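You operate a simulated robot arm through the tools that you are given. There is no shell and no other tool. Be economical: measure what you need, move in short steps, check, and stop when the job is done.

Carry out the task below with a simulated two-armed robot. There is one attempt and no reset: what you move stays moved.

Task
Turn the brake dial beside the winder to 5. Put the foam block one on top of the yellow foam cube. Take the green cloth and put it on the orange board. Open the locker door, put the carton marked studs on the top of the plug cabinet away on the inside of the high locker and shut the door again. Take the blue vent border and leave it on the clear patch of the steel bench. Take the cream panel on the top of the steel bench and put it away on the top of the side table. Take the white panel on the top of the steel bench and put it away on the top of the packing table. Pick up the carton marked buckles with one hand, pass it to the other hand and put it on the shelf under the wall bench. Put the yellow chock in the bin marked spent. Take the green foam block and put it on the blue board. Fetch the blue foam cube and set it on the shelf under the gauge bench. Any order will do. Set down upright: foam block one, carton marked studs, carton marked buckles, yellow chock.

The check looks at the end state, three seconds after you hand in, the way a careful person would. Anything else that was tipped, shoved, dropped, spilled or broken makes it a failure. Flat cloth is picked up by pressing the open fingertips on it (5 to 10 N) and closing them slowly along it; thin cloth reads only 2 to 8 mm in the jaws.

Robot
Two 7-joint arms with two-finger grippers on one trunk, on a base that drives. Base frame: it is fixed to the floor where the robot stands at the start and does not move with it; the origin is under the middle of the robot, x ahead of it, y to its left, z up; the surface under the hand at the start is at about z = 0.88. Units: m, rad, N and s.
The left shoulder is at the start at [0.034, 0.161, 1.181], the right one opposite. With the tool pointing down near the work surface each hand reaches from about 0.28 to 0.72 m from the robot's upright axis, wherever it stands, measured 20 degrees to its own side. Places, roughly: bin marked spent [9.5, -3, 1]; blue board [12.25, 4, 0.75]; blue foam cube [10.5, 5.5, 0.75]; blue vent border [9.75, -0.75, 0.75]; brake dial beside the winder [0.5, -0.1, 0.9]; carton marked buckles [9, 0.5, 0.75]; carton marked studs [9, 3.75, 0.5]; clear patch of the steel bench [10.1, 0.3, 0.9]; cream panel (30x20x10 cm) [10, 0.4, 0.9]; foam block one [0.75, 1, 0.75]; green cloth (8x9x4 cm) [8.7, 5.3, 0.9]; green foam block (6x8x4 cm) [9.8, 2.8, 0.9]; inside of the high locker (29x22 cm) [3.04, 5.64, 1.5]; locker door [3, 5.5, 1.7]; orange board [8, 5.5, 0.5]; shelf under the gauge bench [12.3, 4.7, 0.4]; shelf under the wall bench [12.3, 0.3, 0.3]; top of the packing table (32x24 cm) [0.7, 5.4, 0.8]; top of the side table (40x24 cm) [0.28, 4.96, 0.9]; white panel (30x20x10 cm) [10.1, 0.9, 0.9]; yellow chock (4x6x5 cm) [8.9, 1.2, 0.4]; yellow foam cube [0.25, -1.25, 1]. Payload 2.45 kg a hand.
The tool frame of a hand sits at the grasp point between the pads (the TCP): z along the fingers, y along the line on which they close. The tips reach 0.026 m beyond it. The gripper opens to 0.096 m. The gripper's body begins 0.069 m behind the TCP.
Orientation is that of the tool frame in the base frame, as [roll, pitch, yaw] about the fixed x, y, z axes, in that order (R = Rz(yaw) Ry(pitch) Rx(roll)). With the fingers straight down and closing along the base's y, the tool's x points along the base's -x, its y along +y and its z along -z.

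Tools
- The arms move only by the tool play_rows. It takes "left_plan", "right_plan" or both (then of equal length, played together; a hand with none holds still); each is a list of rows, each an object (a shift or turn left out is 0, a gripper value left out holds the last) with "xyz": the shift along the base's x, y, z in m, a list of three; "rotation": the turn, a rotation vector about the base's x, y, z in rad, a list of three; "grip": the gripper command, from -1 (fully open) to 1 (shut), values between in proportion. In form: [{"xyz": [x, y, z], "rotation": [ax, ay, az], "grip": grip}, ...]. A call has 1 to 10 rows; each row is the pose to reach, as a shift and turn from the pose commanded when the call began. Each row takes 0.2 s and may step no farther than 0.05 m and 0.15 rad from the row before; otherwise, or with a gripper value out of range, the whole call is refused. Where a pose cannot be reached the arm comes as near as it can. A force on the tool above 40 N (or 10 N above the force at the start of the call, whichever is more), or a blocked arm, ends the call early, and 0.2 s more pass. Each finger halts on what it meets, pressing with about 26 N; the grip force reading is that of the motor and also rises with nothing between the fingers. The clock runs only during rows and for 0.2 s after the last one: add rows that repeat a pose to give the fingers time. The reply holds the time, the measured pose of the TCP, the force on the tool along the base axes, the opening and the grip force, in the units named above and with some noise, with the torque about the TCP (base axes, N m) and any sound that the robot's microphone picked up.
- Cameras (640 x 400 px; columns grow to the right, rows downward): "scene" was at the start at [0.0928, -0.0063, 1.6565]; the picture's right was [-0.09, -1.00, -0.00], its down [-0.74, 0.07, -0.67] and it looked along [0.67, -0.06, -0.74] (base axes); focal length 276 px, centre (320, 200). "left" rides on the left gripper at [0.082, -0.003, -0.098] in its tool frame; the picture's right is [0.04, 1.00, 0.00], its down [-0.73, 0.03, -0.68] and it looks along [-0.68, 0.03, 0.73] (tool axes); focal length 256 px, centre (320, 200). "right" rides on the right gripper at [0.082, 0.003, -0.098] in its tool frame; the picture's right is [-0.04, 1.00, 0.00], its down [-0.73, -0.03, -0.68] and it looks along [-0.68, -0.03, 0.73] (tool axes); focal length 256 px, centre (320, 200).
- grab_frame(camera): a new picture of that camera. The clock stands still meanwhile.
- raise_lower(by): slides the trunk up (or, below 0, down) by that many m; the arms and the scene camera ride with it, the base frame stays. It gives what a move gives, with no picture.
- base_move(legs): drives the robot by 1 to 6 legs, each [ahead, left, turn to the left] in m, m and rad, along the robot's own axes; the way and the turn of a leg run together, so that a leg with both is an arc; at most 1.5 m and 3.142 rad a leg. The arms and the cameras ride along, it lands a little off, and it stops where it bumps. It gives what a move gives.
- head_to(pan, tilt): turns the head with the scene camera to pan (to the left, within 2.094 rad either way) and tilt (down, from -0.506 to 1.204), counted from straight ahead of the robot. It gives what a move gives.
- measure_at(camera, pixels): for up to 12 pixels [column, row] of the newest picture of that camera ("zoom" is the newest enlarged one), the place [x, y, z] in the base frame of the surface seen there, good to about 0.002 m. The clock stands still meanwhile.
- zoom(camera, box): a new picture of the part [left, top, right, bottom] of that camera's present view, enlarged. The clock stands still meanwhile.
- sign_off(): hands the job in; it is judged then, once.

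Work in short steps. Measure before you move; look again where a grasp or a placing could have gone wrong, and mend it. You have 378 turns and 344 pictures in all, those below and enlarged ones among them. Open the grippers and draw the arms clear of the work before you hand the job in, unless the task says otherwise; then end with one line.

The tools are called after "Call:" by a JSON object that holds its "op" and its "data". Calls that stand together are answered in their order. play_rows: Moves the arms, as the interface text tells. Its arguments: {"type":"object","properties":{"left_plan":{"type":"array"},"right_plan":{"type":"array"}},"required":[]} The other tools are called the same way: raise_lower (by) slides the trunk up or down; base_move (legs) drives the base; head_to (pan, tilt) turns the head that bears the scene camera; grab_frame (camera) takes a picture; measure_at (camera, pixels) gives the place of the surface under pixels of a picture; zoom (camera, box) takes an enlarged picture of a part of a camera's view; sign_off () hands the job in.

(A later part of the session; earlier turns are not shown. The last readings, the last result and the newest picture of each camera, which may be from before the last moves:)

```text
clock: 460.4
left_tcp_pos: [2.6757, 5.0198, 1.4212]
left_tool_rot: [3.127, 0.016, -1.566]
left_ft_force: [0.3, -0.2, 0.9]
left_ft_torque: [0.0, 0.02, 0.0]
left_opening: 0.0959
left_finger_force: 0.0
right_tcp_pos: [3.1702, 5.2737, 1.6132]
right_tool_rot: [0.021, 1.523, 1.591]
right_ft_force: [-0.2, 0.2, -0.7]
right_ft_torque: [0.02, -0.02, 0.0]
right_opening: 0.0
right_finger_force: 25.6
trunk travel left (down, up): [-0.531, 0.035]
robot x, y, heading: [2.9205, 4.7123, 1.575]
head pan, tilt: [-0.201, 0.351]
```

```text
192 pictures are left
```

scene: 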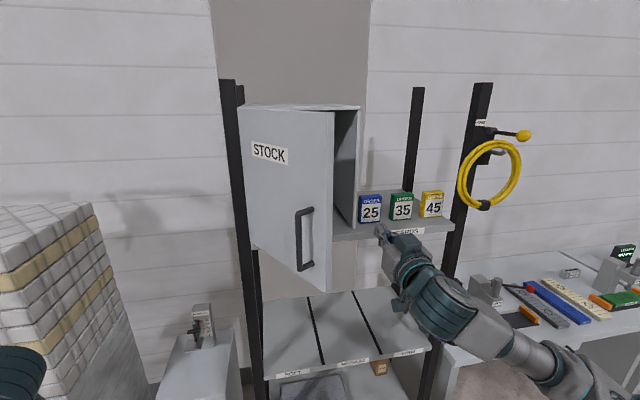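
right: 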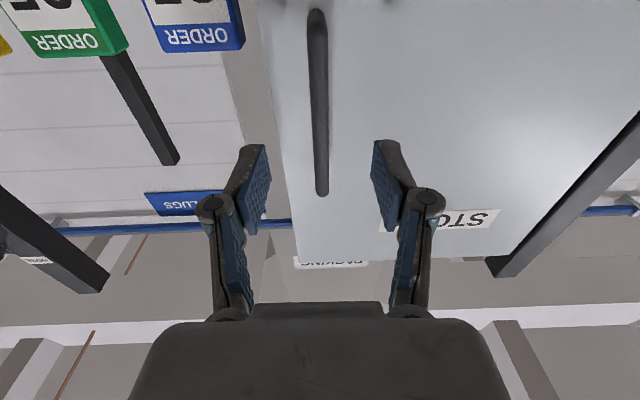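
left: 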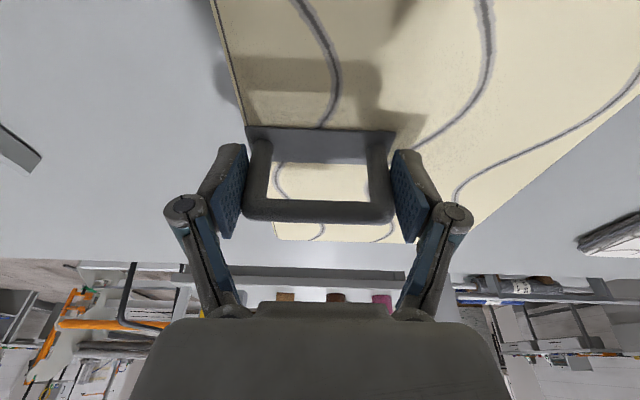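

Inside now. I sweep left to push the door wide open.

Call:
{"op": "play_rows", "data": {"right_plan": [{"xyz": [-0.03, 0.02, 0]}, {"xyz": [-0.07, 0.03, 0]}, {"xyz": [-0.11, 0.03, 0]}, {"xyz": [-0.14, 0.03, 0]}, {"xyz": [-0.17, 0.03, 0]}, {"xyz": [-0.2, 0.03, 0]}, {"xyz": [-0.23, 0.03, 0]}, {"xyz": [-0.26, 0.02, 0]}, {"xyz": [-0.28, 0.01, 0]}, {"xyz": [-0.3, 0.0, 0]}]}}

Call:
{"op": "grab_frame", "data": {"camera": "scene"}}

```text
clock: 461.7
left_tcp_pos: [2.6836, 5.0101, 1.4249]
left_tool_rot: [3.122, 0.023, -1.567]
left_ft_force: [-0.3, 0.2, -0.3]
left_ft_torque: [-0.01, 0.03, 0.01]
left_opening: 0.096
left_finger_force: 0.0
right_tcp_pos: [3.0057, 5.288, 1.6171]
right_tool_rot: [-0.018, 1.513, 1.562]
right_ft_force: [8.9, -33.7, -5.8]
right_ft_torque: [-0.6, -0.52, 1.82]
right_opening: 0.0
right_finger_force: 26.5
trunk travel left (down, up): [-0.531, 0.035]
robot x, y, heading: [2.9203, 4.7078, 1.572]
head pan, tilt: [-0.201, 0.351]
stopped in row 6 (right hand): the force on the tool passed its limit at 46 N (the readings are from after the stop); the commanded pose is now the measured one
```

```text
191 pictures are left
```

scene: 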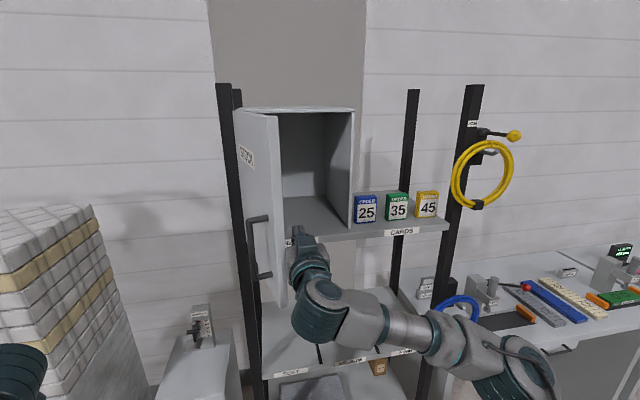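

Door ~80° open. I relax a little back and push its edge further.

Call:
{"op": "play_rows", "data": {"right_plan": [{"xyz": [0.01, -0.02, 0]}, {"xyz": [0.0, -0.03, 0]}, {"xyz": [-0.03, -0.03, 0]}, {"xyz": [-0.06, -0.03, 0]}, {"xyz": [-0.09, -0.03, 0]}, {"xyz": [-0.12, -0.03, 0]}]}}

Call:
{"op": "grab_frame", "data": {"camera": "scene"}}

```text
clock: 463.1
left_tcp_pos: [2.6718, 5.0172, 1.4212]
left_tool_rot: [3.13, 0.017, -1.566]
left_ft_force: [-0.9, 0.3, -0.6]
left_ft_torque: [0.0, -0.03, -0.01]
left_opening: 0.0959
left_finger_force: 0.1
right_tcp_pos: [2.8738, 5.2682, 1.6117]
right_tool_rot: [-0.162, 1.519, 1.413]
right_ft_force: [-0.6, -1.2, -0.2]
right_ft_torque: [-0.02, -0.03, -0.04]
right_opening: 0.0001
right_finger_force: 26.2
trunk travel left (down, up): [-0.531, 0.035]
robot x, y, heading: [2.9218, 4.7156, 1.574]
head pan, tilt: [-0.201, 0.351]
```

```text
190 pictures are left
```

scene: 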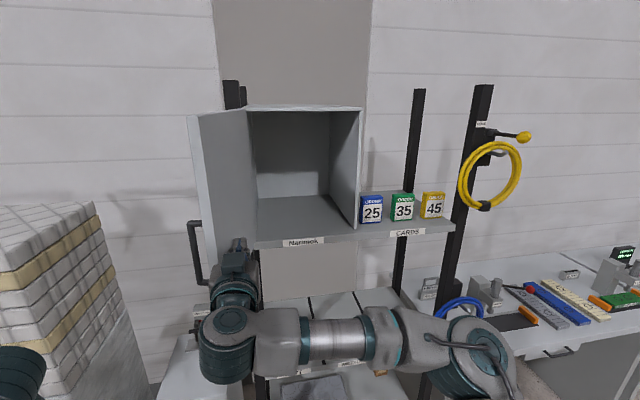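

Wide open. I measure the interior.

Call:
{"op": "measure_at", "data": {"camera": "scene", "pixels": [[300, 225], [270, 230], [345, 222], [300, 200], [290, 170], [252, 150], [358, 150], [300, 112], [260, 236], [225, 180], [195, 120], [350, 190]]}}

```text
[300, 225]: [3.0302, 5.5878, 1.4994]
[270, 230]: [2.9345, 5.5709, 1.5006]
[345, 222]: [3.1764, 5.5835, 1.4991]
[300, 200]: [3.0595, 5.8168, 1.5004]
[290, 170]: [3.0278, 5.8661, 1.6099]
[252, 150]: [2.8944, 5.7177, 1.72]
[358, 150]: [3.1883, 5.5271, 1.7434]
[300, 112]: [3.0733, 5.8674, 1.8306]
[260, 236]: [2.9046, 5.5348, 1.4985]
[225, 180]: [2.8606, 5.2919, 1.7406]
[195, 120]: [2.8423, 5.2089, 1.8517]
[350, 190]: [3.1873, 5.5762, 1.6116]
```

Interior: floor z 1.50, x 2.90–3.187, y 5.51–5.87. I withdraw the right hand and turn it down again.

Call:
{"op": "play_rows", "data": {"right_plan": [{"xyz": [0.03, -0.03, 0], "grip": 0.5}, {"xyz": [0.06, -0.06, 0]}, {"xyz": [0.1, -0.08, 0], "grip": -1}, {"xyz": [0.14, -0.1, 0]}, {"xyz": [0.18, -0.12, 0]}, {"xyz": [0.21, -0.15, -0.02]}, {"xyz": [0.24, -0.18, -0.04]}, {"xyz": [0.26, -0.21, -0.06]}]}}

Call:
{"op": "play_rows", "data": {"right_plan": [{"xyz": [0.01, -0.0, -0.015], "rotation": [-0.145, 0, 0]}, {"xyz": [0.02, -0.01, -0.03], "rotation": [-0.29, 0, 0]}, {"xyz": [0.03, -0.01, -0.045], "rotation": [-0.435, 0, 0]}, {"xyz": [0.04, -0.02, -0.06], "rotation": [-0.58, 0, 0]}, {"xyz": [0.04, -0.02, -0.075], "rotation": [-0.725, 0, 0]}, {"xyz": [0.04, -0.02, -0.09], "rotation": [-0.87, 0, 0]}, {"xyz": [0.04, -0.02, -0.105], "rotation": [-1.015, 0, 0]}, {"xyz": [0.04, -0.02, -0.12], "rotation": [-1.16, 0, 0]}, {"xyz": [0.04, -0.02, -0.135], "rotation": [-1.305, 0, 0]}, {"xyz": [0.04, -0.02, -0.15], "rotation": [-1.45, 0, 0]}]}}

```text
clock: 464.9
left_tcp_pos: [2.6819, 5.018, 1.4217]
left_tool_rot: [3.124, 0.017, -1.566]
left_ft_force: [0.3, 0.1, -0.1]
left_ft_torque: [0.02, 0.0, -0.04]
left_opening: 0.096
left_finger_force: 0.1
right_tcp_pos: [3.1387, 5.0881, 1.5926]
right_tool_rot: [-0.018, 1.523, 1.559]
right_ft_force: [-0.9, -0.7, 0.2]
right_ft_torque: [0.02, 0.04, 0.0]
right_opening: 0.096
right_finger_force: 0.1
right hand out of reach, approached as far as the arm can: row 7, 8
trunk travel left (down, up): [-0.531, 0.035]
robot x, y, heading: [2.9239, 4.7175, 1.575]
head pan, tilt: [-0.201, 0.351]
```

```text
clock: 467.1
left_tcp_pos: [2.6786, 5.0205, 1.4209]
left_tool_rot: [3.126, 0.016, -1.566]
left_ft_force: [-0.2, -0.5, -0.2]
left_ft_torque: [-0.03, 0.02, 0.0]
left_opening: 0.096
left_finger_force: 0.0
right_tcp_pos: [3.1745, 5.0686, 1.4404]
right_tool_rot: [3.139, 0.167, -1.568]
right_ft_force: [-0.3, -0.2, 0.5]
right_ft_torque: [-0.04, 0.04, 0.01]
right_opening: 0.0961
right_finger_force: 0.0
trunk travel left (down, up): [-0.531, 0.035]
robot x, y, heading: [2.923, 4.7127, 1.573]
head pan, tilt: [-0.201, 0.351]
```

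Call:
{"op": "play_rows", "data": {"right_plan": [{"xyz": [-0.01, -0.01, -0.01], "rotation": [-0.08, 0, 0]}, {"xyz": [-0.02, -0.02, -0.02], "rotation": [-0.165, 0, 0]}, {"xyz": [-0.03, -0.03, -0.02], "rotation": [-0.165, 0, 0]}]}}

Call:
{"op": "raise_lower", "data": {"by": -0.25}}

Call:
{"op": "base_move", "data": {"legs": [[-0.2, 0, 0], [0, 0, -1.573], [1.4, 0, 0], [1.4, 0, 0]]}}

```text
clock: 467.9
left_tcp_pos: [2.6774, 5.0191, 1.4217]
left_tool_rot: [3.127, 0.017, -1.566]
left_ft_force: [-0.3, -0.5, 0.8]
left_ft_torque: [0.01, -0.01, 0.0]
left_opening: 0.0961
left_finger_force: 0.1
right_tcp_pos: [3.1439, 5.0364, 1.4207]
right_tool_rot: [3.138, 0.004, -1.568]
right_ft_force: [-0.2, 0.2, -0.2]
right_ft_torque: [0.04, -0.01, -0.02]
right_opening: 0.0961
right_finger_force: 0.1
trunk travel left (down, up): [-0.531, 0.035]
robot x, y, heading: [2.9202, 4.7164, 1.576]
head pan, tilt: [-0.201, 0.351]
```

```text
clock: 470.4
left_tcp_pos: [2.6772, 5.0177, 1.1725]
left_tool_rot: [3.126, 0.016, -1.565]
left_ft_force: [0.3, -0.9, 0.1]
left_ft_torque: [0.0, 0.01, -0.02]
left_opening: 0.0963
left_finger_force: 0.0
right_tcp_pos: [3.1435, 5.0369, 1.1715]
right_tool_rot: [3.139, 0.005, -1.568]
right_ft_force: [-0.1, 0.6, 0.0]
right_ft_torque: [0.03, 0.0, 0.0]
right_opening: 0.0962
right_finger_force: 0.0
trunk travel left (down, up): [-0.281, 0.285]
robot x, y, heading: [2.9251, 4.7124, 1.575]
head pan, tilt: [-0.201, 0.351]
```

```text
clock: 489.1
left_tcp_pos: [6.0413, 4.8085, 1.1716]
left_tool_rot: [3.126, 0.016, -3.117]
left_ft_force: [0.7, 0.7, 0.5]
left_ft_torque: [0.02, -0.03, -0.03]
left_opening: 0.0959
left_finger_force: 0.0
right_tcp_pos: [6.0681, 4.342, 1.1708]
right_tool_rot: [3.137, 0.003, -3.119]
right_ft_force: [-0.1, -0.2, 0.5]
right_ft_torque: [-0.01, -0.01, -0.02]
right_opening: 0.0962
right_finger_force: 0.0
trunk travel left (down, up): [-0.281, 0.285]
robot x, y, heading: [5.7417, 4.5615, 0.027]
head pan, tilt: [-0.201, 0.351]
```

On to x≈8.1, then look at the north benches.

Call:
{"op": "base_move", "data": {"legs": [[1.2, -0.05, -0.027], [1.15, 0, 0]]}}

Call:
{"op": "head_to", "data": {"pan": 1.2, "tilt": 0.65}}

Call:
{"op": "grab_frame", "data": {"camera": "scene"}}

```text
clock: 500.7
left_tcp_pos: [8.4087, 4.738, 1.1719]
left_tool_rot: [3.125, 0.019, 3.137]
left_ft_force: [-0.3, 0.5, 0.5]
left_ft_torque: [0.0, 0.02, 0.01]
left_opening: 0.0961
left_finger_force: 0.1
right_tcp_pos: [8.4225, 4.2718, 1.1724]
right_tool_rot: [3.138, 0.007, 3.133]
right_ft_force: [-0.4, -0.6, 0.3]
right_ft_torque: [0.0, -0.01, 0.0]
right_opening: 0.0957
right_finger_force: 0.1
trunk travel left (down, up): [-0.281, 0.285]
robot x, y, heading: [8.0987, 4.4979, -0.006]
head pan, tilt: [-0.201, 0.351]
```

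```text
clock: 502.2
left_tcp_pos: [8.4069, 4.7382, 1.1735]
left_tool_rot: [3.126, 0.02, 3.137]
left_ft_force: [-1.6, 0.2, -0.2]
left_ft_torque: [0.05, 0.0, 0.0]
left_opening: 0.0959
left_finger_force: 0.1
right_tcp_pos: [8.4198, 4.2716, 1.1723]
right_tool_rot: [3.137, 0.007, 3.133]
right_ft_force: [-0.3, 0.3, 0.2]
right_ft_torque: [-0.02, -0.01, 0.0]
right_opening: 0.0961
right_finger_force: 0.0
trunk travel left (down, up): [-0.281, 0.285]
robot x, y, heading: [8.1041, 4.4952, -0.006]
head pan, tilt: [1.201, 0.649]
```

```text
189 pictures are left
```

scene: 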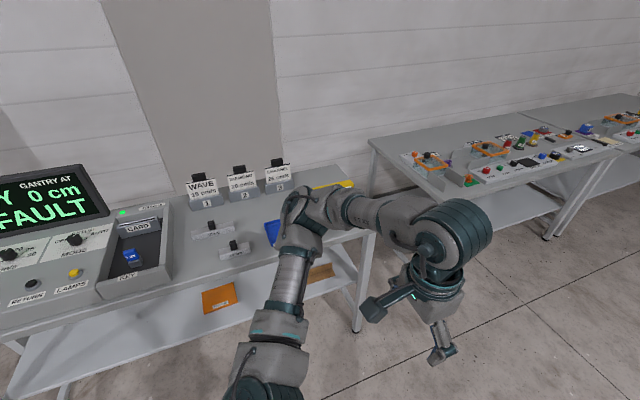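

I turn to face north for a frontal view.

Call:
{"op": "base_move", "data": {"legs": [[0, 0, 1.577]]}}

Call:
{"op": "head_to", "data": {"pan": -0.2, "tilt": 0.7}}

Call:
{"op": "grab_frame", "data": {"camera": "scene"}}

```text
clock: 506.5
left_tcp_pos: [7.8564, 4.7938, 1.1735]
left_tool_rot: [3.125, 0.019, -1.557]
left_ft_force: [0.0, 0.5, -0.3]
left_ft_torque: [-0.03, 0.0, 0.03]
left_opening: 0.096
left_finger_force: 0.1
right_tcp_pos: [8.3227, 4.8172, 1.173]
right_tool_rot: [3.139, 0.009, -1.561]
right_ft_force: [-0.1, -0.4, 0.1]
right_ft_torque: [0.01, 0.01, 0.01]
right_opening: 0.096
right_finger_force: 0.1
trunk travel left (down, up): [-0.281, 0.285]
robot x, y, heading: [8.1058, 4.4985, 1.58]
head pan, tilt: [1.201, 0.649]
```

```text
clock: 508.0
left_tcp_pos: [7.8559, 4.7906, 1.1738]
left_tool_rot: [3.125, 0.023, -1.557]
left_ft_force: [0.3, -0.8, -1.2]
left_ft_torque: [0.01, -0.01, -0.01]
left_opening: 0.0962
left_finger_force: 0.0
right_tcp_pos: [8.3236, 4.8139, 1.1735]
right_tool_rot: [3.138, 0.01, -1.56]
right_ft_force: [0.5, -0.4, -0.8]
right_ft_torque: [0.0, 0.04, 0.0]
right_opening: 0.0958
right_finger_force: 0.0
trunk travel left (down, up): [-0.281, 0.285]
robot x, y, heading: [8.1021, 4.4925, 1.582]
head pan, tilt: [-0.201, 0.7]
```

```text
188 pictures are left
```

scene: 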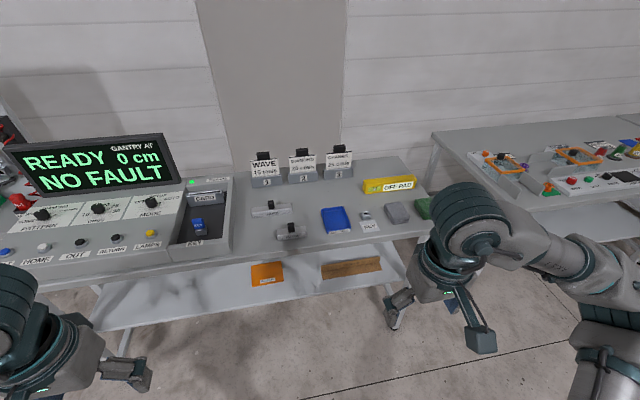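

Call:
{"op": "zoom", "data": {"camera": "scene", "box": [230, 170, 450, 310]}}

Call:
{"op": "measure_at", "data": {"camera": "zoom", "pixels": [[555, 110], [565, 100], [485, 120], [310, 145], [108, 295], [80, 270], [140, 275], [85, 325], [140, 325], [350, 285], [280, 200], [590, 130]]}}

```text
2.86 times, centred on (340, 240) of scene
```

zoom: 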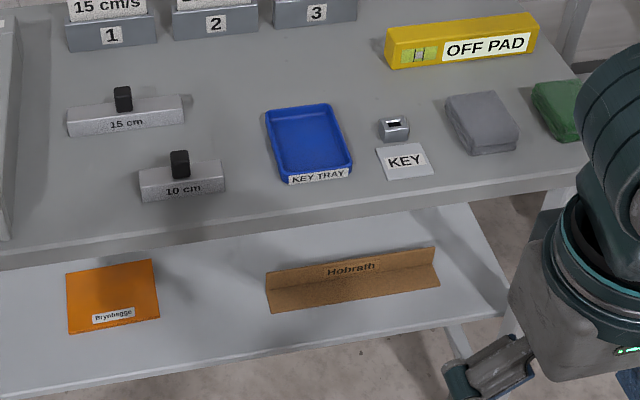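

```text
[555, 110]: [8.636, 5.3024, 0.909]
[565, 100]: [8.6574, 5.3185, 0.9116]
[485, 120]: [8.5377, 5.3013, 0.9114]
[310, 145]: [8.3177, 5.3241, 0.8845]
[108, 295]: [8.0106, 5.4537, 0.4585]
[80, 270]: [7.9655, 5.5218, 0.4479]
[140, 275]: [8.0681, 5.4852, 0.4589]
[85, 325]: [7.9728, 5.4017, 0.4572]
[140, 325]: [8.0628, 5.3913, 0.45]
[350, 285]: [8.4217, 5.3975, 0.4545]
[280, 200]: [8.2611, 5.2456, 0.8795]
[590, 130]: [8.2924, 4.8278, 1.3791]
```

Green folded cloth at (8.66,5.31,0.91); orange board flat on the shelf at x 7.96–8.07, y 5.39–5.53, z 0.455. I move in front of the cloth.

Call:
{"op": "base_move", "data": {"legs": [[0.2, -0.38, -0.01]]}}

Call:
{"op": "head_to", "data": {"pan": -0.3, "tilt": 0.85}}

Call:
{"op": "grab_frame", "data": {"camera": "scene"}}

```text
clock: 510.6
left_tcp_pos: [8.2393, 4.9986, 1.1745]
left_tool_rot: [3.125, 0.025, -1.568]
left_ft_force: [0.2, 0.2, -0.2]
left_ft_torque: [0.0, -0.01, -0.03]
left_opening: 0.096
left_finger_force: 0.0
right_tcp_pos: [8.7078, 5.0147, 1.173]
right_tool_rot: [3.137, 0.01, -1.574]
right_ft_force: [0.7, 0.4, 0.1]
right_ft_torque: [0.0, -0.01, -0.02]
right_opening: 0.0957
right_finger_force: 0.0
trunk travel left (down, up): [-0.281, 0.285]
robot x, y, heading: [8.4825, 4.6984, 1.57]
head pan, tilt: [-0.201, 0.7]
```

```text
clock: 511.3
left_tcp_pos: [8.2391, 4.9944, 1.1759]
left_tool_rot: [3.127, 0.026, -1.568]
left_ft_force: [-0.1, -0.3, -0.3]
left_ft_torque: [0.0, -0.03, 0.02]
left_opening: 0.0959
left_finger_force: 0.0
right_tcp_pos: [8.7052, 5.0125, 1.1739]
right_tool_rot: [3.138, 0.013, -1.573]
right_ft_force: [-0.2, 0.8, -0.4]
right_ft_torque: [0.01, 0.01, 0.03]
right_opening: 0.0959
right_finger_force: 0.0
trunk travel left (down, up): [-0.281, 0.285]
robot x, y, heading: [8.4814, 4.6975, 1.573]
head pan, tilt: [-0.3, 0.85]
```

```text
186 pictures are left
```

scene: 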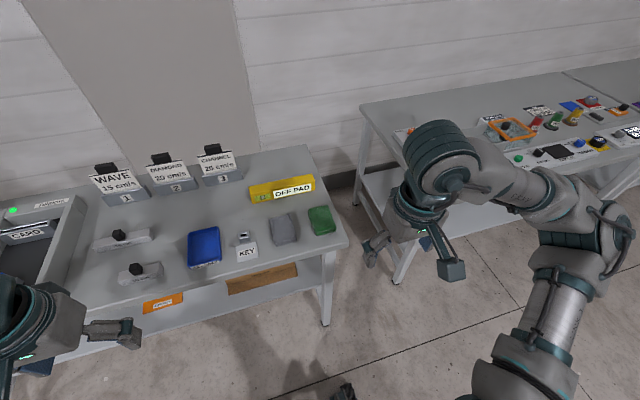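

Call:
{"op": "zoom", "data": {"camera": "scene", "box": [260, 180, 360, 260]}}

Call:
{"op": "measure_at", "data": {"camera": "zoom", "pixels": [[300, 150], [365, 140], [320, 250], [395, 235], [350, 190], [330, 270], [400, 270], [260, 200], [150, 200], [230, 240], [440, 250], [380, 100]]}}

```text
5.00 times, centred on (310, 220) of scene
```

zoom: 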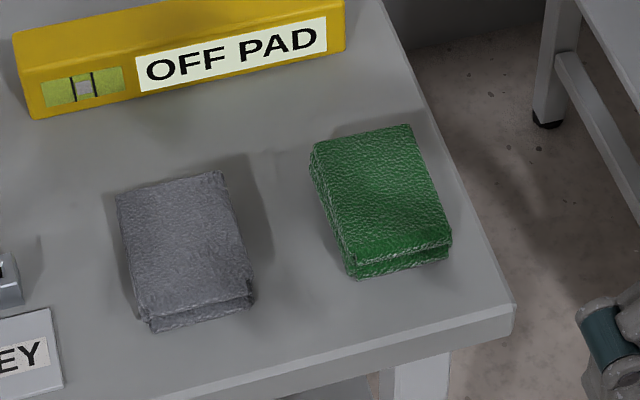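

```text
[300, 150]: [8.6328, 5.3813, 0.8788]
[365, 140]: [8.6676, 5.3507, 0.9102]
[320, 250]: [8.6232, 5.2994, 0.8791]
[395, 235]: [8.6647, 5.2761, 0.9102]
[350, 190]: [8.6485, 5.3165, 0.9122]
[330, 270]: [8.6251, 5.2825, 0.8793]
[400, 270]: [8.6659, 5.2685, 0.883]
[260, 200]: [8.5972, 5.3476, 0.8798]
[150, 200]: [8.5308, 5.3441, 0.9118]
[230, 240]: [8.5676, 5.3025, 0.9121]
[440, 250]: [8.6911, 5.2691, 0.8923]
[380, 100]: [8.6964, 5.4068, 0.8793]
```

Cloth x 8.625–8.692, y 5.267–5.36, 33 mm thick. I bring the right hand over it, fully open.

Call:
{"op": "play_rows", "data": {"right_plan": [{"xyz": [-0.008, 0.045, -0.01]}, {"xyz": [-0.016, 0.09, -0.02]}, {"xyz": [-0.024, 0.135, -0.03]}, {"xyz": [-0.032, 0.18, -0.04]}, {"xyz": [-0.04, 0.225, -0.05]}, {"xyz": [-0.047, 0.268, -0.065]}, {"xyz": [-0.047, 0.3, -0.1]}, {"xyz": [-0.047, 0.3, -0.145]}, {"xyz": [-0.047, 0.3, -0.19]}, {"xyz": [-0.047, 0.3, -0.21]}]}}

Call:
{"op": "grab_frame", "data": {"camera": "right"}}

```text
clock: 513.5
left_tcp_pos: [8.2382, 4.9959, 1.1749]
left_tool_rot: [3.127, 0.026, -1.57]
left_ft_force: [-0.2, 0.7, -0.4]
left_ft_torque: [-0.02, 0.02, 0.0]
left_opening: 0.0959
left_finger_force: 0.0
right_tcp_pos: [8.6585, 5.3127, 0.9636]
right_tool_rot: [3.138, 0.013, -1.57]
right_ft_force: [0.1, -0.4, 0.1]
right_ft_torque: [-0.03, 0.0, 0.03]
right_opening: 0.0958
right_finger_force: 0.1
trunk travel left (down, up): [-0.281, 0.285]
robot x, y, heading: [8.4797, 4.697, 1.572]
head pan, tilt: [-0.3, 0.85]
```

```text
184 pictures are left
```

right: 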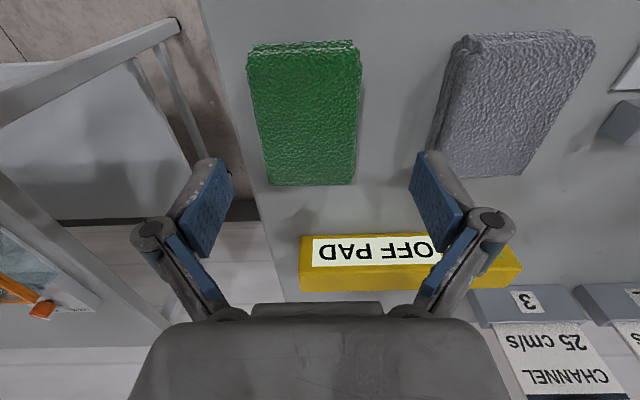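

Call:
{"op": "measure_at", "data": {"camera": "right", "pixels": [[305, 110], [255, 110], [355, 110], [305, 50], [305, 175], [270, 175], [350, 175]]}}

```text
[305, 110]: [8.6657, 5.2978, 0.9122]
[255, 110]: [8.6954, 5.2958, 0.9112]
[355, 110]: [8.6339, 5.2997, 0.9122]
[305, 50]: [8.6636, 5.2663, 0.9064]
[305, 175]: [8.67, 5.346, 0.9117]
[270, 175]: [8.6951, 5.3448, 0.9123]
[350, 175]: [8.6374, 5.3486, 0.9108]
```

Shift +0.006 in x, descend to the table and close slowly.

Call:
{"op": "play_rows", "data": {"right_plan": [{"xyz": [0.0065, -0.004, -0.03]}, {"xyz": [0.0065, -0.004, -0.05]}, {"xyz": [0.0065, -0.004, -0.054]}, {"xyz": [0.0065, -0.004, -0.054], "grip": -0.7}, {"xyz": [0.0065, -0.004, -0.054], "grip": -0.5}, {"xyz": [0.0065, -0.004, -0.054], "grip": -0.3}, {"xyz": [0.0065, -0.004, -0.054], "grip": -0.1}, {"xyz": [0.0065, -0.004, -0.054], "grip": 0.1}, {"xyz": [0.0065, -0.004, -0.054], "grip": 0.1}]}}

Call:
{"op": "grab_frame", "data": {"camera": "right"}}

```text
clock: 515.5
left_tcp_pos: [8.2375, 4.9944, 1.1752]
left_tool_rot: [3.128, 0.025, -1.569]
left_ft_force: [-0.3, 0.9, -0.1]
left_ft_torque: [0.01, 0.01, 0.03]
left_opening: 0.0961
left_finger_force: 0.0
right_tcp_pos: [8.6648, 5.308, 0.9109]
right_tool_rot: [3.139, 0.013, -1.574]
right_ft_force: [1.6, 0.9, 0.2]
right_ft_torque: [-0.02, -0.02, 0.01]
right_opening: 0.0689
right_finger_force: 25.6
trunk travel left (down, up): [-0.281, 0.285]
robot x, y, heading: [8.4829, 4.699, 1.571]
head pan, tilt: [-0.3, 0.85]
```

```text
183 pictures are left
```

right: 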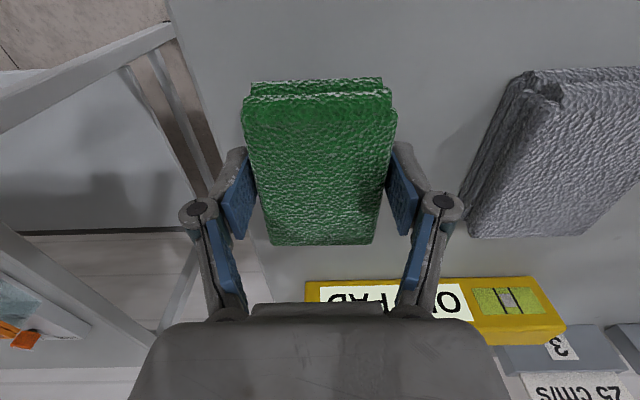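

The cloth is firmly held as a block. I lift, retract, then strafe to x≈7.85 in front of the orange board.

Call:
{"op": "play_rows", "data": {"right_plan": [{"xyz": [0, 0, 0.04]}, {"xyz": [0, 0, 0.085]}, {"xyz": [0, -0.02, 0.13]}, {"xyz": [0.01, -0.05, 0.165]}, {"xyz": [0.02, -0.09, 0.19]}, {"xyz": [0.03, -0.135, 0.2]}, {"xyz": [0.03, -0.18, 0.2]}, {"xyz": [0.03, -0.225, 0.2]}, {"xyz": [0.03, -0.27, 0.2]}, {"xyz": [0.03, -0.3, 0.2]}]}}

Call:
{"op": "base_move", "data": {"legs": [[-0.05, 0.63, 0]]}}

Call:
{"op": "head_to", "data": {"pan": -0.1, "tilt": 0.85}}

Call:
{"op": "grab_frame", "data": {"camera": "scene"}}

```text
clock: 517.7
left_tcp_pos: [8.2382, 4.9956, 1.1753]
left_tool_rot: [3.126, 0.025, -1.568]
left_ft_force: [0.1, -0.8, 0.3]
left_ft_torque: [0.02, 0.01, -0.02]
left_opening: 0.096
left_finger_force: 0.3
right_tcp_pos: [8.6959, 5.0064, 1.1095]
right_tool_rot: [3.138, 0.015, -1.572]
right_ft_force: [0.2, 0.2, 0.2]
right_ft_torque: [-0.01, 0.0, 0.03]
right_opening: 0.0689
right_finger_force: 25.4
trunk travel left (down, up): [-0.281, 0.285]
robot x, y, heading: [8.4853, 4.7012, 1.571]
head pan, tilt: [-0.3, 0.85]
```

```text
clock: 521.3
left_tcp_pos: [7.6067, 4.9436, 1.1745]
left_tool_rot: [3.128, 0.027, -1.568]
left_ft_force: [0.3, -0.1, 0.5]
left_ft_torque: [-0.01, 0.01, 0.03]
left_opening: 0.0962
left_finger_force: 0.1
right_tcp_pos: [8.0645, 4.9571, 1.1103]
right_tool_rot: [3.137, 0.011, -1.569]
right_ft_force: [0.0, 0.1, -0.4]
right_ft_torque: [-0.02, 0.01, -0.01]
right_opening: 0.0687
right_finger_force: 26.2
trunk travel left (down, up): [-0.281, 0.285]
robot x, y, heading: [7.851, 4.6463, 1.574]
head pan, tilt: [-0.3, 0.85]
```

```text
clock: 522.0
left_tcp_pos: [7.6076, 4.9407, 1.1753]
left_tool_rot: [3.127, 0.028, -1.568]
left_ft_force: [0.7, 0.0, -0.9]
left_ft_torque: [0.0, 0.02, -0.02]
left_opening: 0.0962
left_finger_force: 0.1
right_tcp_pos: [8.0646, 4.9539, 1.112]
right_tool_rot: [3.138, 0.015, -1.568]
right_ft_force: [-0.2, -0.5, -0.5]
right_ft_torque: [0.03, -0.04, 0.03]
right_opening: 0.0688
right_finger_force: 25.8
trunk travel left (down, up): [-0.281, 0.285]
robot x, y, heading: [7.8506, 4.6493, 1.576]
head pan, tilt: [-0.099, 0.85]
```

```text
182 pictures are left
```

scene: 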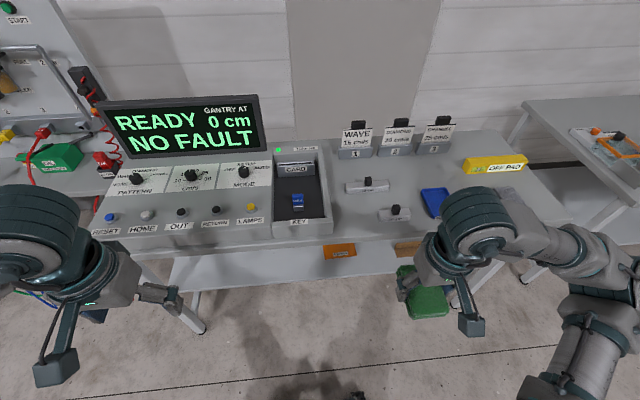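

I lower the trunk 0.27 and look under the bench.

Call:
{"op": "raise_lower", "data": {"by": -0.27}}

Call:
{"op": "head_to", "data": {"pan": -0.1, "tilt": 0.7}}

Call:
{"op": "grab_frame", "data": {"camera": "scene"}}

```text
clock: 524.8
left_tcp_pos: [7.6092, 4.9397, 0.9065]
left_tool_rot: [3.126, 0.031, -1.567]
left_ft_force: [1.1, 0.4, 0.2]
left_ft_torque: [0.02, -0.02, 0.02]
left_opening: 0.096
left_finger_force: 0.0
right_tcp_pos: [8.0665, 4.9535, 0.8418]
right_tool_rot: [3.137, 0.018, -1.569]
right_ft_force: [0.9, -0.2, -0.2]
right_ft_torque: [0.01, 0.0, 0.0]
right_opening: 0.0688
right_finger_force: 26.2
trunk travel left (down, up): [-0.011, 0.555]
robot x, y, heading: [7.848, 4.6457, 1.576]
head pan, tilt: [-0.099, 0.85]
```

```text
clock: 525.5
left_tcp_pos: [7.6091, 4.9407, 0.9067]
left_tool_rot: [3.127, 0.028, -1.567]
left_ft_force: [-0.6, 0.2, -0.6]
left_ft_torque: [0.04, 0.02, -0.02]
left_opening: 0.0962
left_finger_force: 0.1
right_tcp_pos: [8.0661, 4.9542, 0.8412]
right_tool_rot: [3.136, 0.015, -1.567]
right_ft_force: [-0.3, -0.5, -0.5]
right_ft_torque: [0.02, 0.01, 0.01]
right_opening: 0.0688
right_finger_force: 25.4
trunk travel left (down, up): [-0.011, 0.555]
robot x, y, heading: [7.8561, 4.6464, 1.57]
head pan, tilt: [-0.099, 0.7]
```

```text
181 pictures are left
```

scene: 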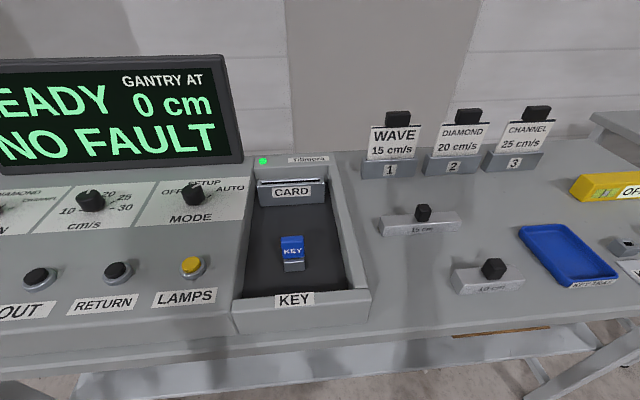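

I lower the right hand to z≈0.58 with a forward tilt of 0.5, staying in front of the bench.

Call:
{"op": "play_rows", "data": {"right_plan": [{"xyz": [-0.005, 0.0, -0.04], "rotation": [0.08, 0, 0]}, {"xyz": [-0.01, 0.0, -0.08], "rotation": [0.16, 0, 0]}, {"xyz": [-0.015, 0.0, -0.12], "rotation": [0.24, 0, 0]}, {"xyz": [-0.02, 0.0, -0.16], "rotation": [0.32, 0, 0]}, {"xyz": [-0.03, 0.01, -0.2], "rotation": [0.4, 0, 0]}, {"xyz": [-0.04, 0.02, -0.24], "rotation": [0.5, 0, 0]}, {"xyz": [-0.046, 0.03, -0.26], "rotation": [0.5, 0, 0]}, {"xyz": [-0.046, 0.03, -0.26], "rotation": [0.5, 0, 0]}]}}

Call:
{"op": "grab_frame", "data": {"camera": "right"}}

```text
clock: 527.2
left_tcp_pos: [7.6076, 4.9406, 0.907]
left_tool_rot: [3.124, 0.028, -1.569]
left_ft_force: [0.0, -1.3, -0.6]
left_ft_torque: [0.0, 0.0, -0.04]
left_opening: 0.096
left_finger_force: 0.0
right_tcp_pos: [7.95, 5.072, 0.5331]
right_tool_rot: [3.139, 0.514, -1.57]
right_ft_force: [0.5, 0.3, -0.1]
right_ft_torque: [-0.05, 0.01, 0.0]
right_opening: 0.069
right_finger_force: 25.8
right hand out of reach, approached as far as the arm can: row 1, 2, 3, 4, 5, 6, 7, 8
trunk travel left (down, up): [-0.011, 0.555]
robot x, y, heading: [7.8544, 4.651, 1.571]
head pan, tilt: [-0.099, 0.7]
```

```text
180 pictures are left
```

right: 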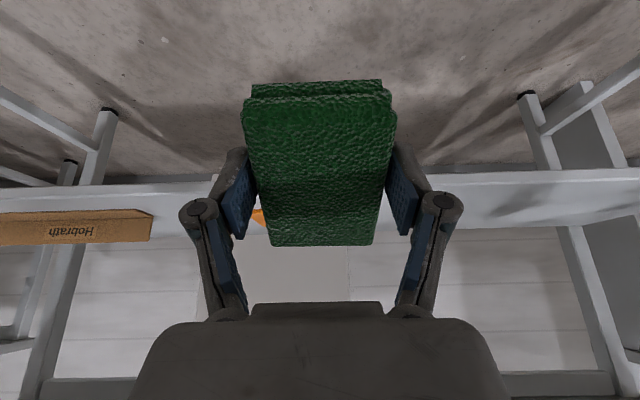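

The board's orange corner shows at (258,216) behind the cloth. I measure it and the shelf edge.

Call:
{"op": "measure_at", "data": {"camera": "right", "pixels": [[258, 216], [254, 212], [470, 190], [470, 178], [520, 220], [100, 230], [320, 90], [320, 240]]}}

```text
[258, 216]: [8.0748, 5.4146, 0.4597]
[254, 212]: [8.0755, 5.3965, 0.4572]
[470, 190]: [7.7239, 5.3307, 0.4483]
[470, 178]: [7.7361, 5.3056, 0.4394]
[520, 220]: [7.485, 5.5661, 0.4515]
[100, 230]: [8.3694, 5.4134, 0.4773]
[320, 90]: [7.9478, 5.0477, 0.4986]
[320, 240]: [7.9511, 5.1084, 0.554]
```

Shelf front edge y≈5.31; board centre (8.02,5.46). I ease the base 0.12 forward, then slide the hand in over the board.

Call:
{"op": "base_move", "data": {"legs": [[0.12, 0, 0]]}}

Call:
{"op": "play_rows", "data": {"right_plan": [{"xyz": [0.03, 0.0, 0.025]}, {"xyz": [0.06, 0.02, 0.035]}, {"xyz": [0.07, 0.06, 0.035]}, {"xyz": [0.07, 0.1, 0.035]}, {"xyz": [0.07, 0.14, 0.035]}, {"xyz": [0.07, 0.14, 0.035]}]}}

Call:
{"op": "grab_frame", "data": {"camera": "right"}}

Call:
{"op": "grab_frame", "data": {"camera": "scene"}}

```text
clock: 528.5
left_tcp_pos: [7.6085, 5.0617, 0.9057]
left_tool_rot: [3.126, 0.024, -1.566]
left_ft_force: [-0.7, 0.8, -0.3]
left_ft_torque: [-0.01, 0.01, 0.01]
left_opening: 0.0961
left_finger_force: 0.3
right_tcp_pos: [7.9489, 5.1943, 0.5321]
right_tool_rot: [3.137, 0.513, -1.571]
right_ft_force: [0.4, -0.6, -0.7]
right_ft_torque: [-0.03, -0.01, 0.03]
right_opening: 0.0688
right_finger_force: 26.2
trunk travel left (down, up): [-0.011, 0.555]
robot x, y, heading: [7.8493, 4.7686, 1.572]
head pan, tilt: [-0.099, 0.7]
```

```text
clock: 529.9
left_tcp_pos: [7.608, 5.058, 0.9069]
left_tool_rot: [3.125, 0.034, -1.568]
left_ft_force: [0.4, 0.2, -0.9]
left_ft_torque: [0.01, 0.0, -0.02]
left_opening: 0.0958
left_finger_force: 0.1
right_tcp_pos: [8.0203, 5.3316, 0.571]
right_tool_rot: [3.138, 0.521, -1.572]
right_ft_force: [-0.8, 0.9, 0.5]
right_ft_torque: [0.05, 0.02, -0.02]
right_opening: 0.0691
right_finger_force: 26.3
right hand out of reach, approached as far as the arm can: row 1, 2
trunk travel left (down, up): [-0.011, 0.555]
robot x, y, heading: [7.854, 4.7677, 1.57]
head pan, tilt: [-0.099, 0.7]
```

```text
179 pictures are left
```

right: 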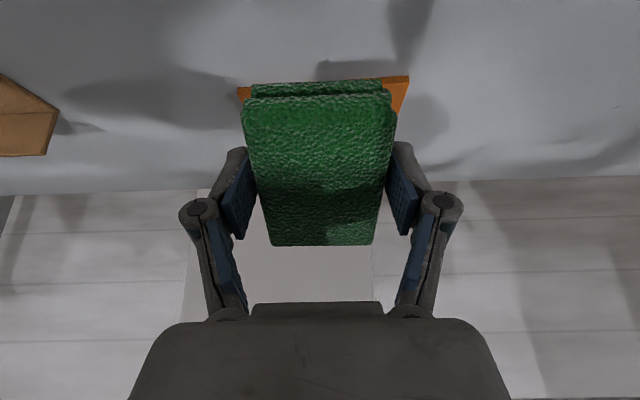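

```text
178 pictures are left
```

scene: 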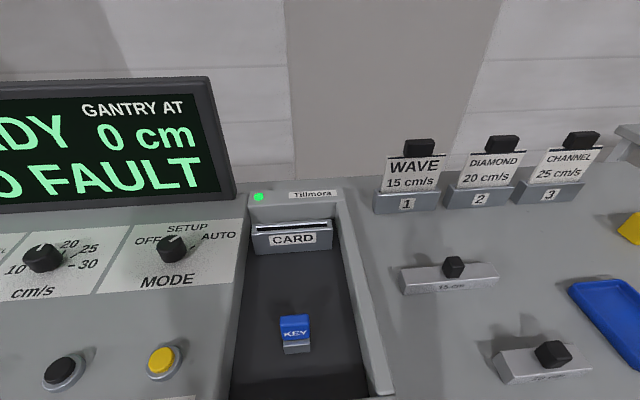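

Aligned laterally. I measure the board's visible edges to set depth.

Call:
{"op": "measure_at", "data": {"camera": "right", "pixels": [[242, 92], [404, 82], [398, 105], [380, 79], [320, 88], [320, 240], [245, 120], [392, 120]]}}

```text
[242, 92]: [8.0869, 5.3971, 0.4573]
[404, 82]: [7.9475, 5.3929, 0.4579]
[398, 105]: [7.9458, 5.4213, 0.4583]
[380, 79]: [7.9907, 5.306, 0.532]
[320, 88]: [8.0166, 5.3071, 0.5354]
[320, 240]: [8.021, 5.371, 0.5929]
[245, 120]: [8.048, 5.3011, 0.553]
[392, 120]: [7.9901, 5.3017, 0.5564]
```

Board: x 7.943–8.09, front edge 5.393. I slide in 0.106 and lower to just above contact.

Call:
{"op": "play_rows", "data": {"right_plan": [{"xyz": [-0.002, 0.04, 0]}, {"xyz": [-0.004, 0.08, 0]}, {"xyz": [-0.004, 0.106, 0]}, {"xyz": [-0.004, 0.106, -0.03]}, {"xyz": [-0.004, 0.106, -0.05]}, {"xyz": [-0.004, 0.106, -0.058]}, {"xyz": [-0.004, 0.106, -0.058]}]}}

Call:
{"op": "grab_frame", "data": {"camera": "right"}}

```text
clock: 531.5
left_tcp_pos: [7.6088, 5.0575, 0.9079]
left_tool_rot: [3.125, 0.033, -1.567]
left_ft_force: [0.1, 0.6, 0.4]
left_ft_torque: [0.03, -0.01, 0.02]
left_opening: 0.0961
left_finger_force: 0.1
right_tcp_pos: [8.0166, 5.4381, 0.5121]
right_tool_rot: [3.139, 0.521, -1.571]
right_ft_force: [-1.0, 0.3, 0.4]
right_ft_torque: [0.02, -0.01, -0.04]
right_opening: 0.069
right_finger_force: 25.8
trunk travel left (down, up): [-0.011, 0.555]
robot x, y, heading: [7.853, 4.7662, 1.575]
head pan, tilt: [-0.099, 0.7]
```

```text
177 pictures are left
```

right: 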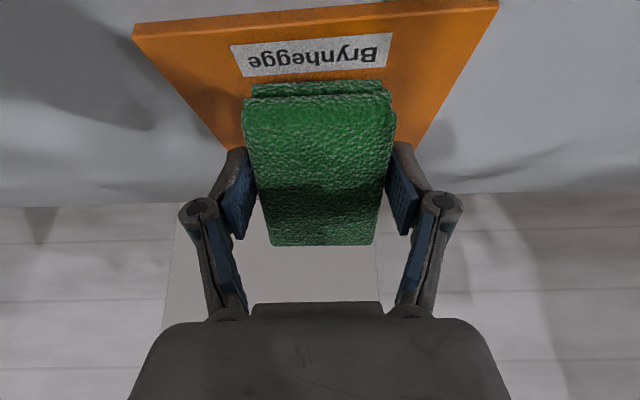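

Well over the board. Lower until light contact, then open.

Call:
{"op": "play_rows", "data": {"right_plan": [{"xyz": [0, 0, -0.004]}, {"xyz": [0, 0, -0.008]}, {"xyz": [0, 0, -0.008]}]}}

Call:
{"op": "play_rows", "data": {"right_plan": [{"grip": -0.5}, {"grip": -0.65}, {"grip": -0.8}, {"grip": -1}, {"grip": -1}, {"grip": -1}]}}

Call:
{"op": "grab_frame", "data": {"camera": "right"}}

```text
clock: 532.3
left_tcp_pos: [7.6087, 5.0571, 0.9067]
left_tool_rot: [3.126, 0.033, -1.567]
left_ft_force: [-0.2, -0.8, 0.5]
left_ft_torque: [0.02, -0.03, -0.02]
left_opening: 0.0957
left_finger_force: 0.1
right_tcp_pos: [8.0157, 5.4363, 0.5062]
right_tool_rot: [3.138, 0.521, -1.573]
right_ft_force: [0.5, 0.2, 0.5]
right_ft_torque: [-0.03, -0.06, 0.0]
right_opening: 0.0689
right_finger_force: 26.1
trunk travel left (down, up): [-0.011, 0.555]
robot x, y, heading: [7.852, 4.7703, 1.568]
head pan, tilt: [-0.099, 0.7]
```

```text
clock: 533.7
left_tcp_pos: [7.6089, 5.0585, 0.9078]
left_tool_rot: [3.127, 0.035, -1.567]
left_ft_force: [-1.1, 0.8, -0.2]
left_ft_torque: [0.01, -0.03, -0.01]
left_opening: 0.096
left_finger_force: 0.0
right_tcp_pos: [8.0162, 5.4378, 0.5046]
right_tool_rot: [3.138, 0.52, -1.57]
right_ft_force: [0.0, -0.3, -0.7]
right_ft_torque: [-0.02, -0.01, 0.03]
right_opening: 0.0959
right_finger_force: 0.0
trunk travel left (down, up): [-0.011, 0.555]
robot x, y, heading: [7.8539, 4.7682, 1.569]
head pan, tilt: [-0.099, 0.7]
```

```text
176 pictures are left
```

right: 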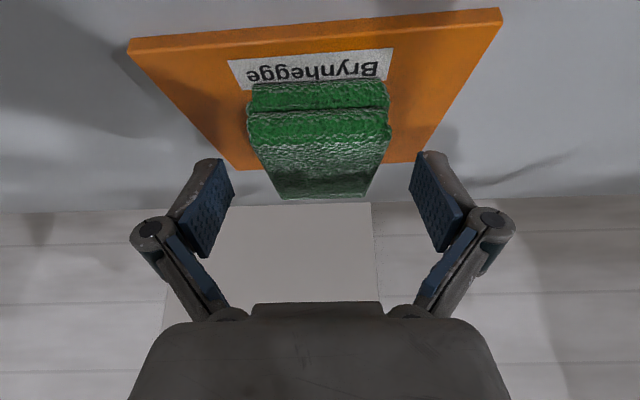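

Released. I measure where the cloth rests relative to the board.

Call:
{"op": "measure_at", "data": {"camera": "right", "pixels": [[320, 190], [320, 150], [320, 115], [320, 100], [225, 165], [400, 155], [285, 195], [360, 192], [135, 42], [495, 15]]}}

```text
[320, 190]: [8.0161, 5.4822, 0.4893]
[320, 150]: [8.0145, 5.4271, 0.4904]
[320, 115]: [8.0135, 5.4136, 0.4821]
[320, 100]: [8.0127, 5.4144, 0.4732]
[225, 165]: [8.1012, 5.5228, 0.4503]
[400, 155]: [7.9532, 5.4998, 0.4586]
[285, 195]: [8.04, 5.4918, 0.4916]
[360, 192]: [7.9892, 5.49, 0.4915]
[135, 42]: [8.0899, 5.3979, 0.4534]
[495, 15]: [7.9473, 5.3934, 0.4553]
```

The cloth lies flat within the board. I withdraw up a little and straight back.

Call:
{"op": "play_rows", "data": {"right_plan": [{"xyz": [0, -0.01, 0.03]}, {"xyz": [0, -0.04, 0.05]}, {"xyz": [0, -0.08, 0.06]}, {"xyz": [0, -0.125, 0.06]}, {"xyz": [0, -0.17, 0.06]}, {"xyz": [0, -0.215, 0.06]}, {"xyz": [0, -0.26, 0.06]}, {"xyz": [0, -0.3, 0.06]}, {"xyz": [0.01, -0.33, 0.08], "rotation": [-0.05, 0, 0]}]}}

Call:
{"op": "base_move", "data": {"legs": [[-0.25, 0, 0]]}}

Call:
{"op": "raise_lower", "data": {"by": 0.27}}

Call:
{"op": "grab_frame", "data": {"camera": "scene"}}

```text
clock: 535.7
left_tcp_pos: [7.6076, 5.0574, 0.9071]
left_tool_rot: [3.127, 0.033, -1.569]
left_ft_force: [0.1, -0.6, 0.7]
left_ft_torque: [-0.04, 0.02, -0.04]
left_opening: 0.0959
left_finger_force: 0.1
right_tcp_pos: [7.9684, 5.2064, 0.5476]
right_tool_rot: [3.14, 0.469, -1.572]
right_ft_force: [0.3, 0.7, -0.2]
right_ft_torque: [0.0, 0.04, 0.02]
right_opening: 0.0961
right_finger_force: 0.1
right hand out of reach, approached as far as the arm can: row 6, 7, 8, 9
trunk travel left (down, up): [-0.011, 0.555]
robot x, y, heading: [7.855, 4.7686, 1.568]
head pan, tilt: [-0.099, 0.7]
```

```text
clock: 537.5
left_tcp_pos: [7.6082, 4.808, 0.9072]
left_tool_rot: [3.126, 0.033, -1.567]
left_ft_force: [1.2, 0.3, 0.1]
left_ft_torque: [0.01, -0.04, 0.01]
left_opening: 0.096
left_finger_force: 0.0
right_tcp_pos: [7.9684, 4.9576, 0.5475]
right_tool_rot: [3.139, 0.471, -1.57]
right_ft_force: [0.2, -0.2, -0.4]
right_ft_torque: [0.01, -0.02, 0.01]
right_opening: 0.0958
right_finger_force: 0.1
trunk travel left (down, up): [-0.011, 0.555]
robot x, y, heading: [7.8541, 4.5199, 1.578]
head pan, tilt: [-0.099, 0.7]
```

```text
clock: 540.2
left_tcp_pos: [7.6079, 4.805, 1.1786]
left_tool_rot: [3.124, 0.036, -1.567]
left_ft_force: [0.2, 0.3, 0.3]
left_ft_torque: [-0.02, -0.01, -0.03]
left_opening: 0.0961
left_finger_force: 0.1
right_tcp_pos: [7.9679, 4.9557, 0.8185]
right_tool_rot: [3.14, 0.472, -1.569]
right_ft_force: [-0.2, -0.2, 0.1]
right_ft_torque: [-0.01, 0.0, -0.01]
right_opening: 0.0959
right_finger_force: 0.1
trunk travel left (down, up): [-0.281, 0.285]
robot x, y, heading: [7.8531, 4.5218, 1.573]
head pan, tilt: [-0.099, 0.7]
```

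```text
175 pictures are left
```

scene: 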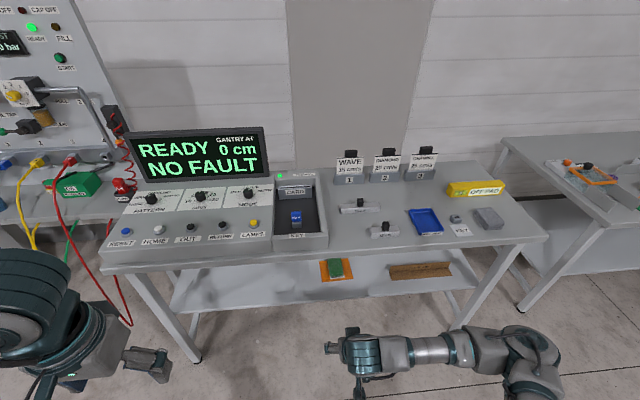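

Cloth rests on the orange board. I restore the right hand and drive to x≈10.3 for the blue foam cube.

Call:
{"op": "play_rows", "data": {"right_plan": [{"xyz": [0.02, -0.02, 0.04], "rotation": [-0.08, 0, 0]}, {"xyz": [0.04, -0.04, 0.08], "rotation": [-0.16, 0, 0]}, {"xyz": [0.06, -0.06, 0.12], "rotation": [-0.24, 0, 0]}, {"xyz": [0.08, -0.08, 0.16], "rotation": [-0.32, 0, 0]}, {"xyz": [0.09, -0.1, 0.2], "rotation": [-0.4, 0, 0]}, {"xyz": [0.1, -0.11, 0.24], "rotation": [-0.47, 0, 0]}, {"xyz": [0.11, -0.11, 0.28], "rotation": [-0.47, 0, 0]}, {"xyz": [0.11, -0.11, 0.32], "rotation": [-0.47, 0, 0]}, {"xyz": [0.11, -0.11, 0.35], "rotation": [-0.47, 0, 0]}]}}

Call:
{"op": "base_move", "data": {"legs": [[0, 0, -1.573], [1.25, 0, 0], [1.25, 0, 0], [0, 0, 1.57]]}}

Call:
{"op": "head_to", "data": {"pan": 0.0, "tilt": 0.65}}

Call:
{"op": "grab_frame", "data": {"camera": "scene"}}

```text
clock: 542.2
left_tcp_pos: [7.6074, 4.803, 1.1796]
left_tool_rot: [3.124, 0.04, -1.567]
left_ft_force: [0.0, 0.1, -0.2]
left_ft_torque: [0.01, -0.02, 0.01]
left_opening: 0.0962
left_finger_force: 0.1
right_tcp_pos: [8.078, 4.8459, 1.1691]
right_tool_rot: [3.139, 0.003, -1.569]
right_ft_force: [-0.1, 0.0, -0.4]
right_ft_torque: [0.01, 0.01, -0.01]
right_opening: 0.0961
right_finger_force: 0.0
trunk travel left (down, up): [-0.281, 0.285]
robot x, y, heading: [7.8532, 4.516, 1.574]
head pan, tilt: [-0.099, 0.7]
```

```text
clock: 562.1
left_tcp_pos: [10.1091, 4.7664, 1.1794]
left_tool_rot: [3.126, 0.037, -1.596]
left_ft_force: [-0.7, 0.4, -0.8]
left_ft_torque: [-0.01, -0.02, 0.01]
left_opening: 0.096
left_finger_force: 0.0
right_tcp_pos: [10.5792, 4.796, 1.1686]
right_tool_rot: [3.138, 0.004, -1.6]
right_ft_force: [0.3, -0.6, -0.2]
right_ft_torque: [0.03, 0.0, 0.0]
right_opening: 0.0959
right_finger_force: 0.1
trunk travel left (down, up): [-0.281, 0.285]
robot x, y, heading: [10.3461, 4.4769, 1.547]
head pan, tilt: [-0.099, 0.7]
```

```text
clock: 562.8
left_tcp_pos: [10.1086, 4.7645, 1.1801]
left_tool_rot: [3.126, 0.04, -1.596]
left_ft_force: [0.1, 0.2, -0.1]
left_ft_torque: [-0.02, 0.02, 0.01]
left_opening: 0.096
left_finger_force: 0.0
right_tcp_pos: [10.5787, 4.7939, 1.1681]
right_tool_rot: [3.138, 0.004, -1.598]
right_ft_force: [1.1, -0.9, -0.1]
right_ft_torque: [0.01, -0.01, 0.0]
right_opening: 0.096
right_finger_force: 0.1
trunk travel left (down, up): [-0.281, 0.285]
robot x, y, heading: [10.3444, 4.4753, 1.543]
head pan, tilt: [0.0, 0.649]
```

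```text
174 pictures are left
```

scene: 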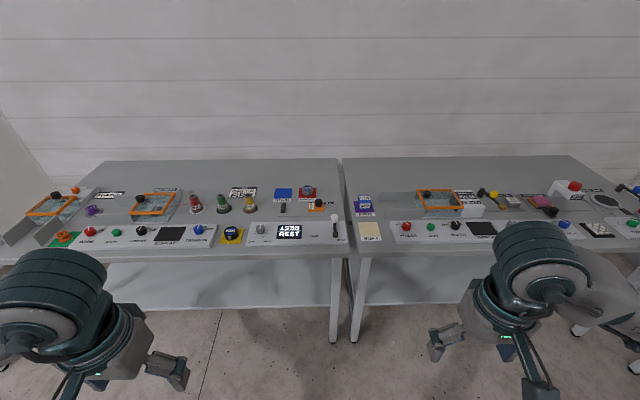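

A blue cube sits at (364,203). I zoom there.

Call:
{"op": "zoom", "data": {"camera": "scene", "box": [310, 175, 430, 255]}}

Call:
{"op": "measure_at", "data": {"camera": "zoom", "pixels": [[285, 110], [285, 135], [265, 160], [310, 160], [285, 165], [240, 200], [330, 120], [320, 300], [200, 150], [410, 130], [300, 105], [260, 240]]}}

```text
5.00 times, centred on (370, 215) of scene
```

zoom: 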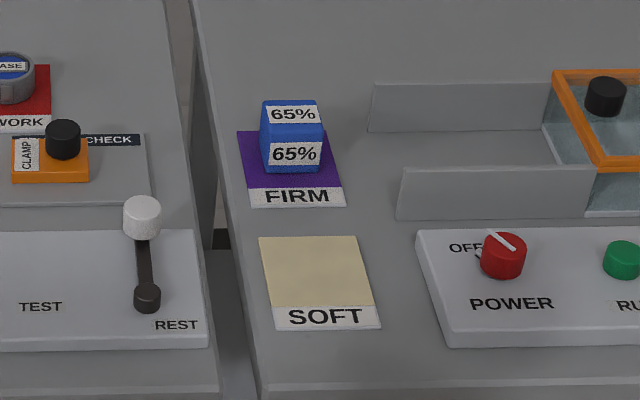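

```text
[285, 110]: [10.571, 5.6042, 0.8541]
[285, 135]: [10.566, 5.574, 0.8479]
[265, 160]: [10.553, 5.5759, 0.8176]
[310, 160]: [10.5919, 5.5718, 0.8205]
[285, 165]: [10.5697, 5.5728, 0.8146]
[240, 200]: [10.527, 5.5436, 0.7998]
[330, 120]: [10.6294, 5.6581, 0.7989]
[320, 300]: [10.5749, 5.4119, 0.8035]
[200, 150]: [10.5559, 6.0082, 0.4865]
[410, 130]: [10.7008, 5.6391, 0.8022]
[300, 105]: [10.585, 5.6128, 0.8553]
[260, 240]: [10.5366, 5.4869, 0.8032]
```

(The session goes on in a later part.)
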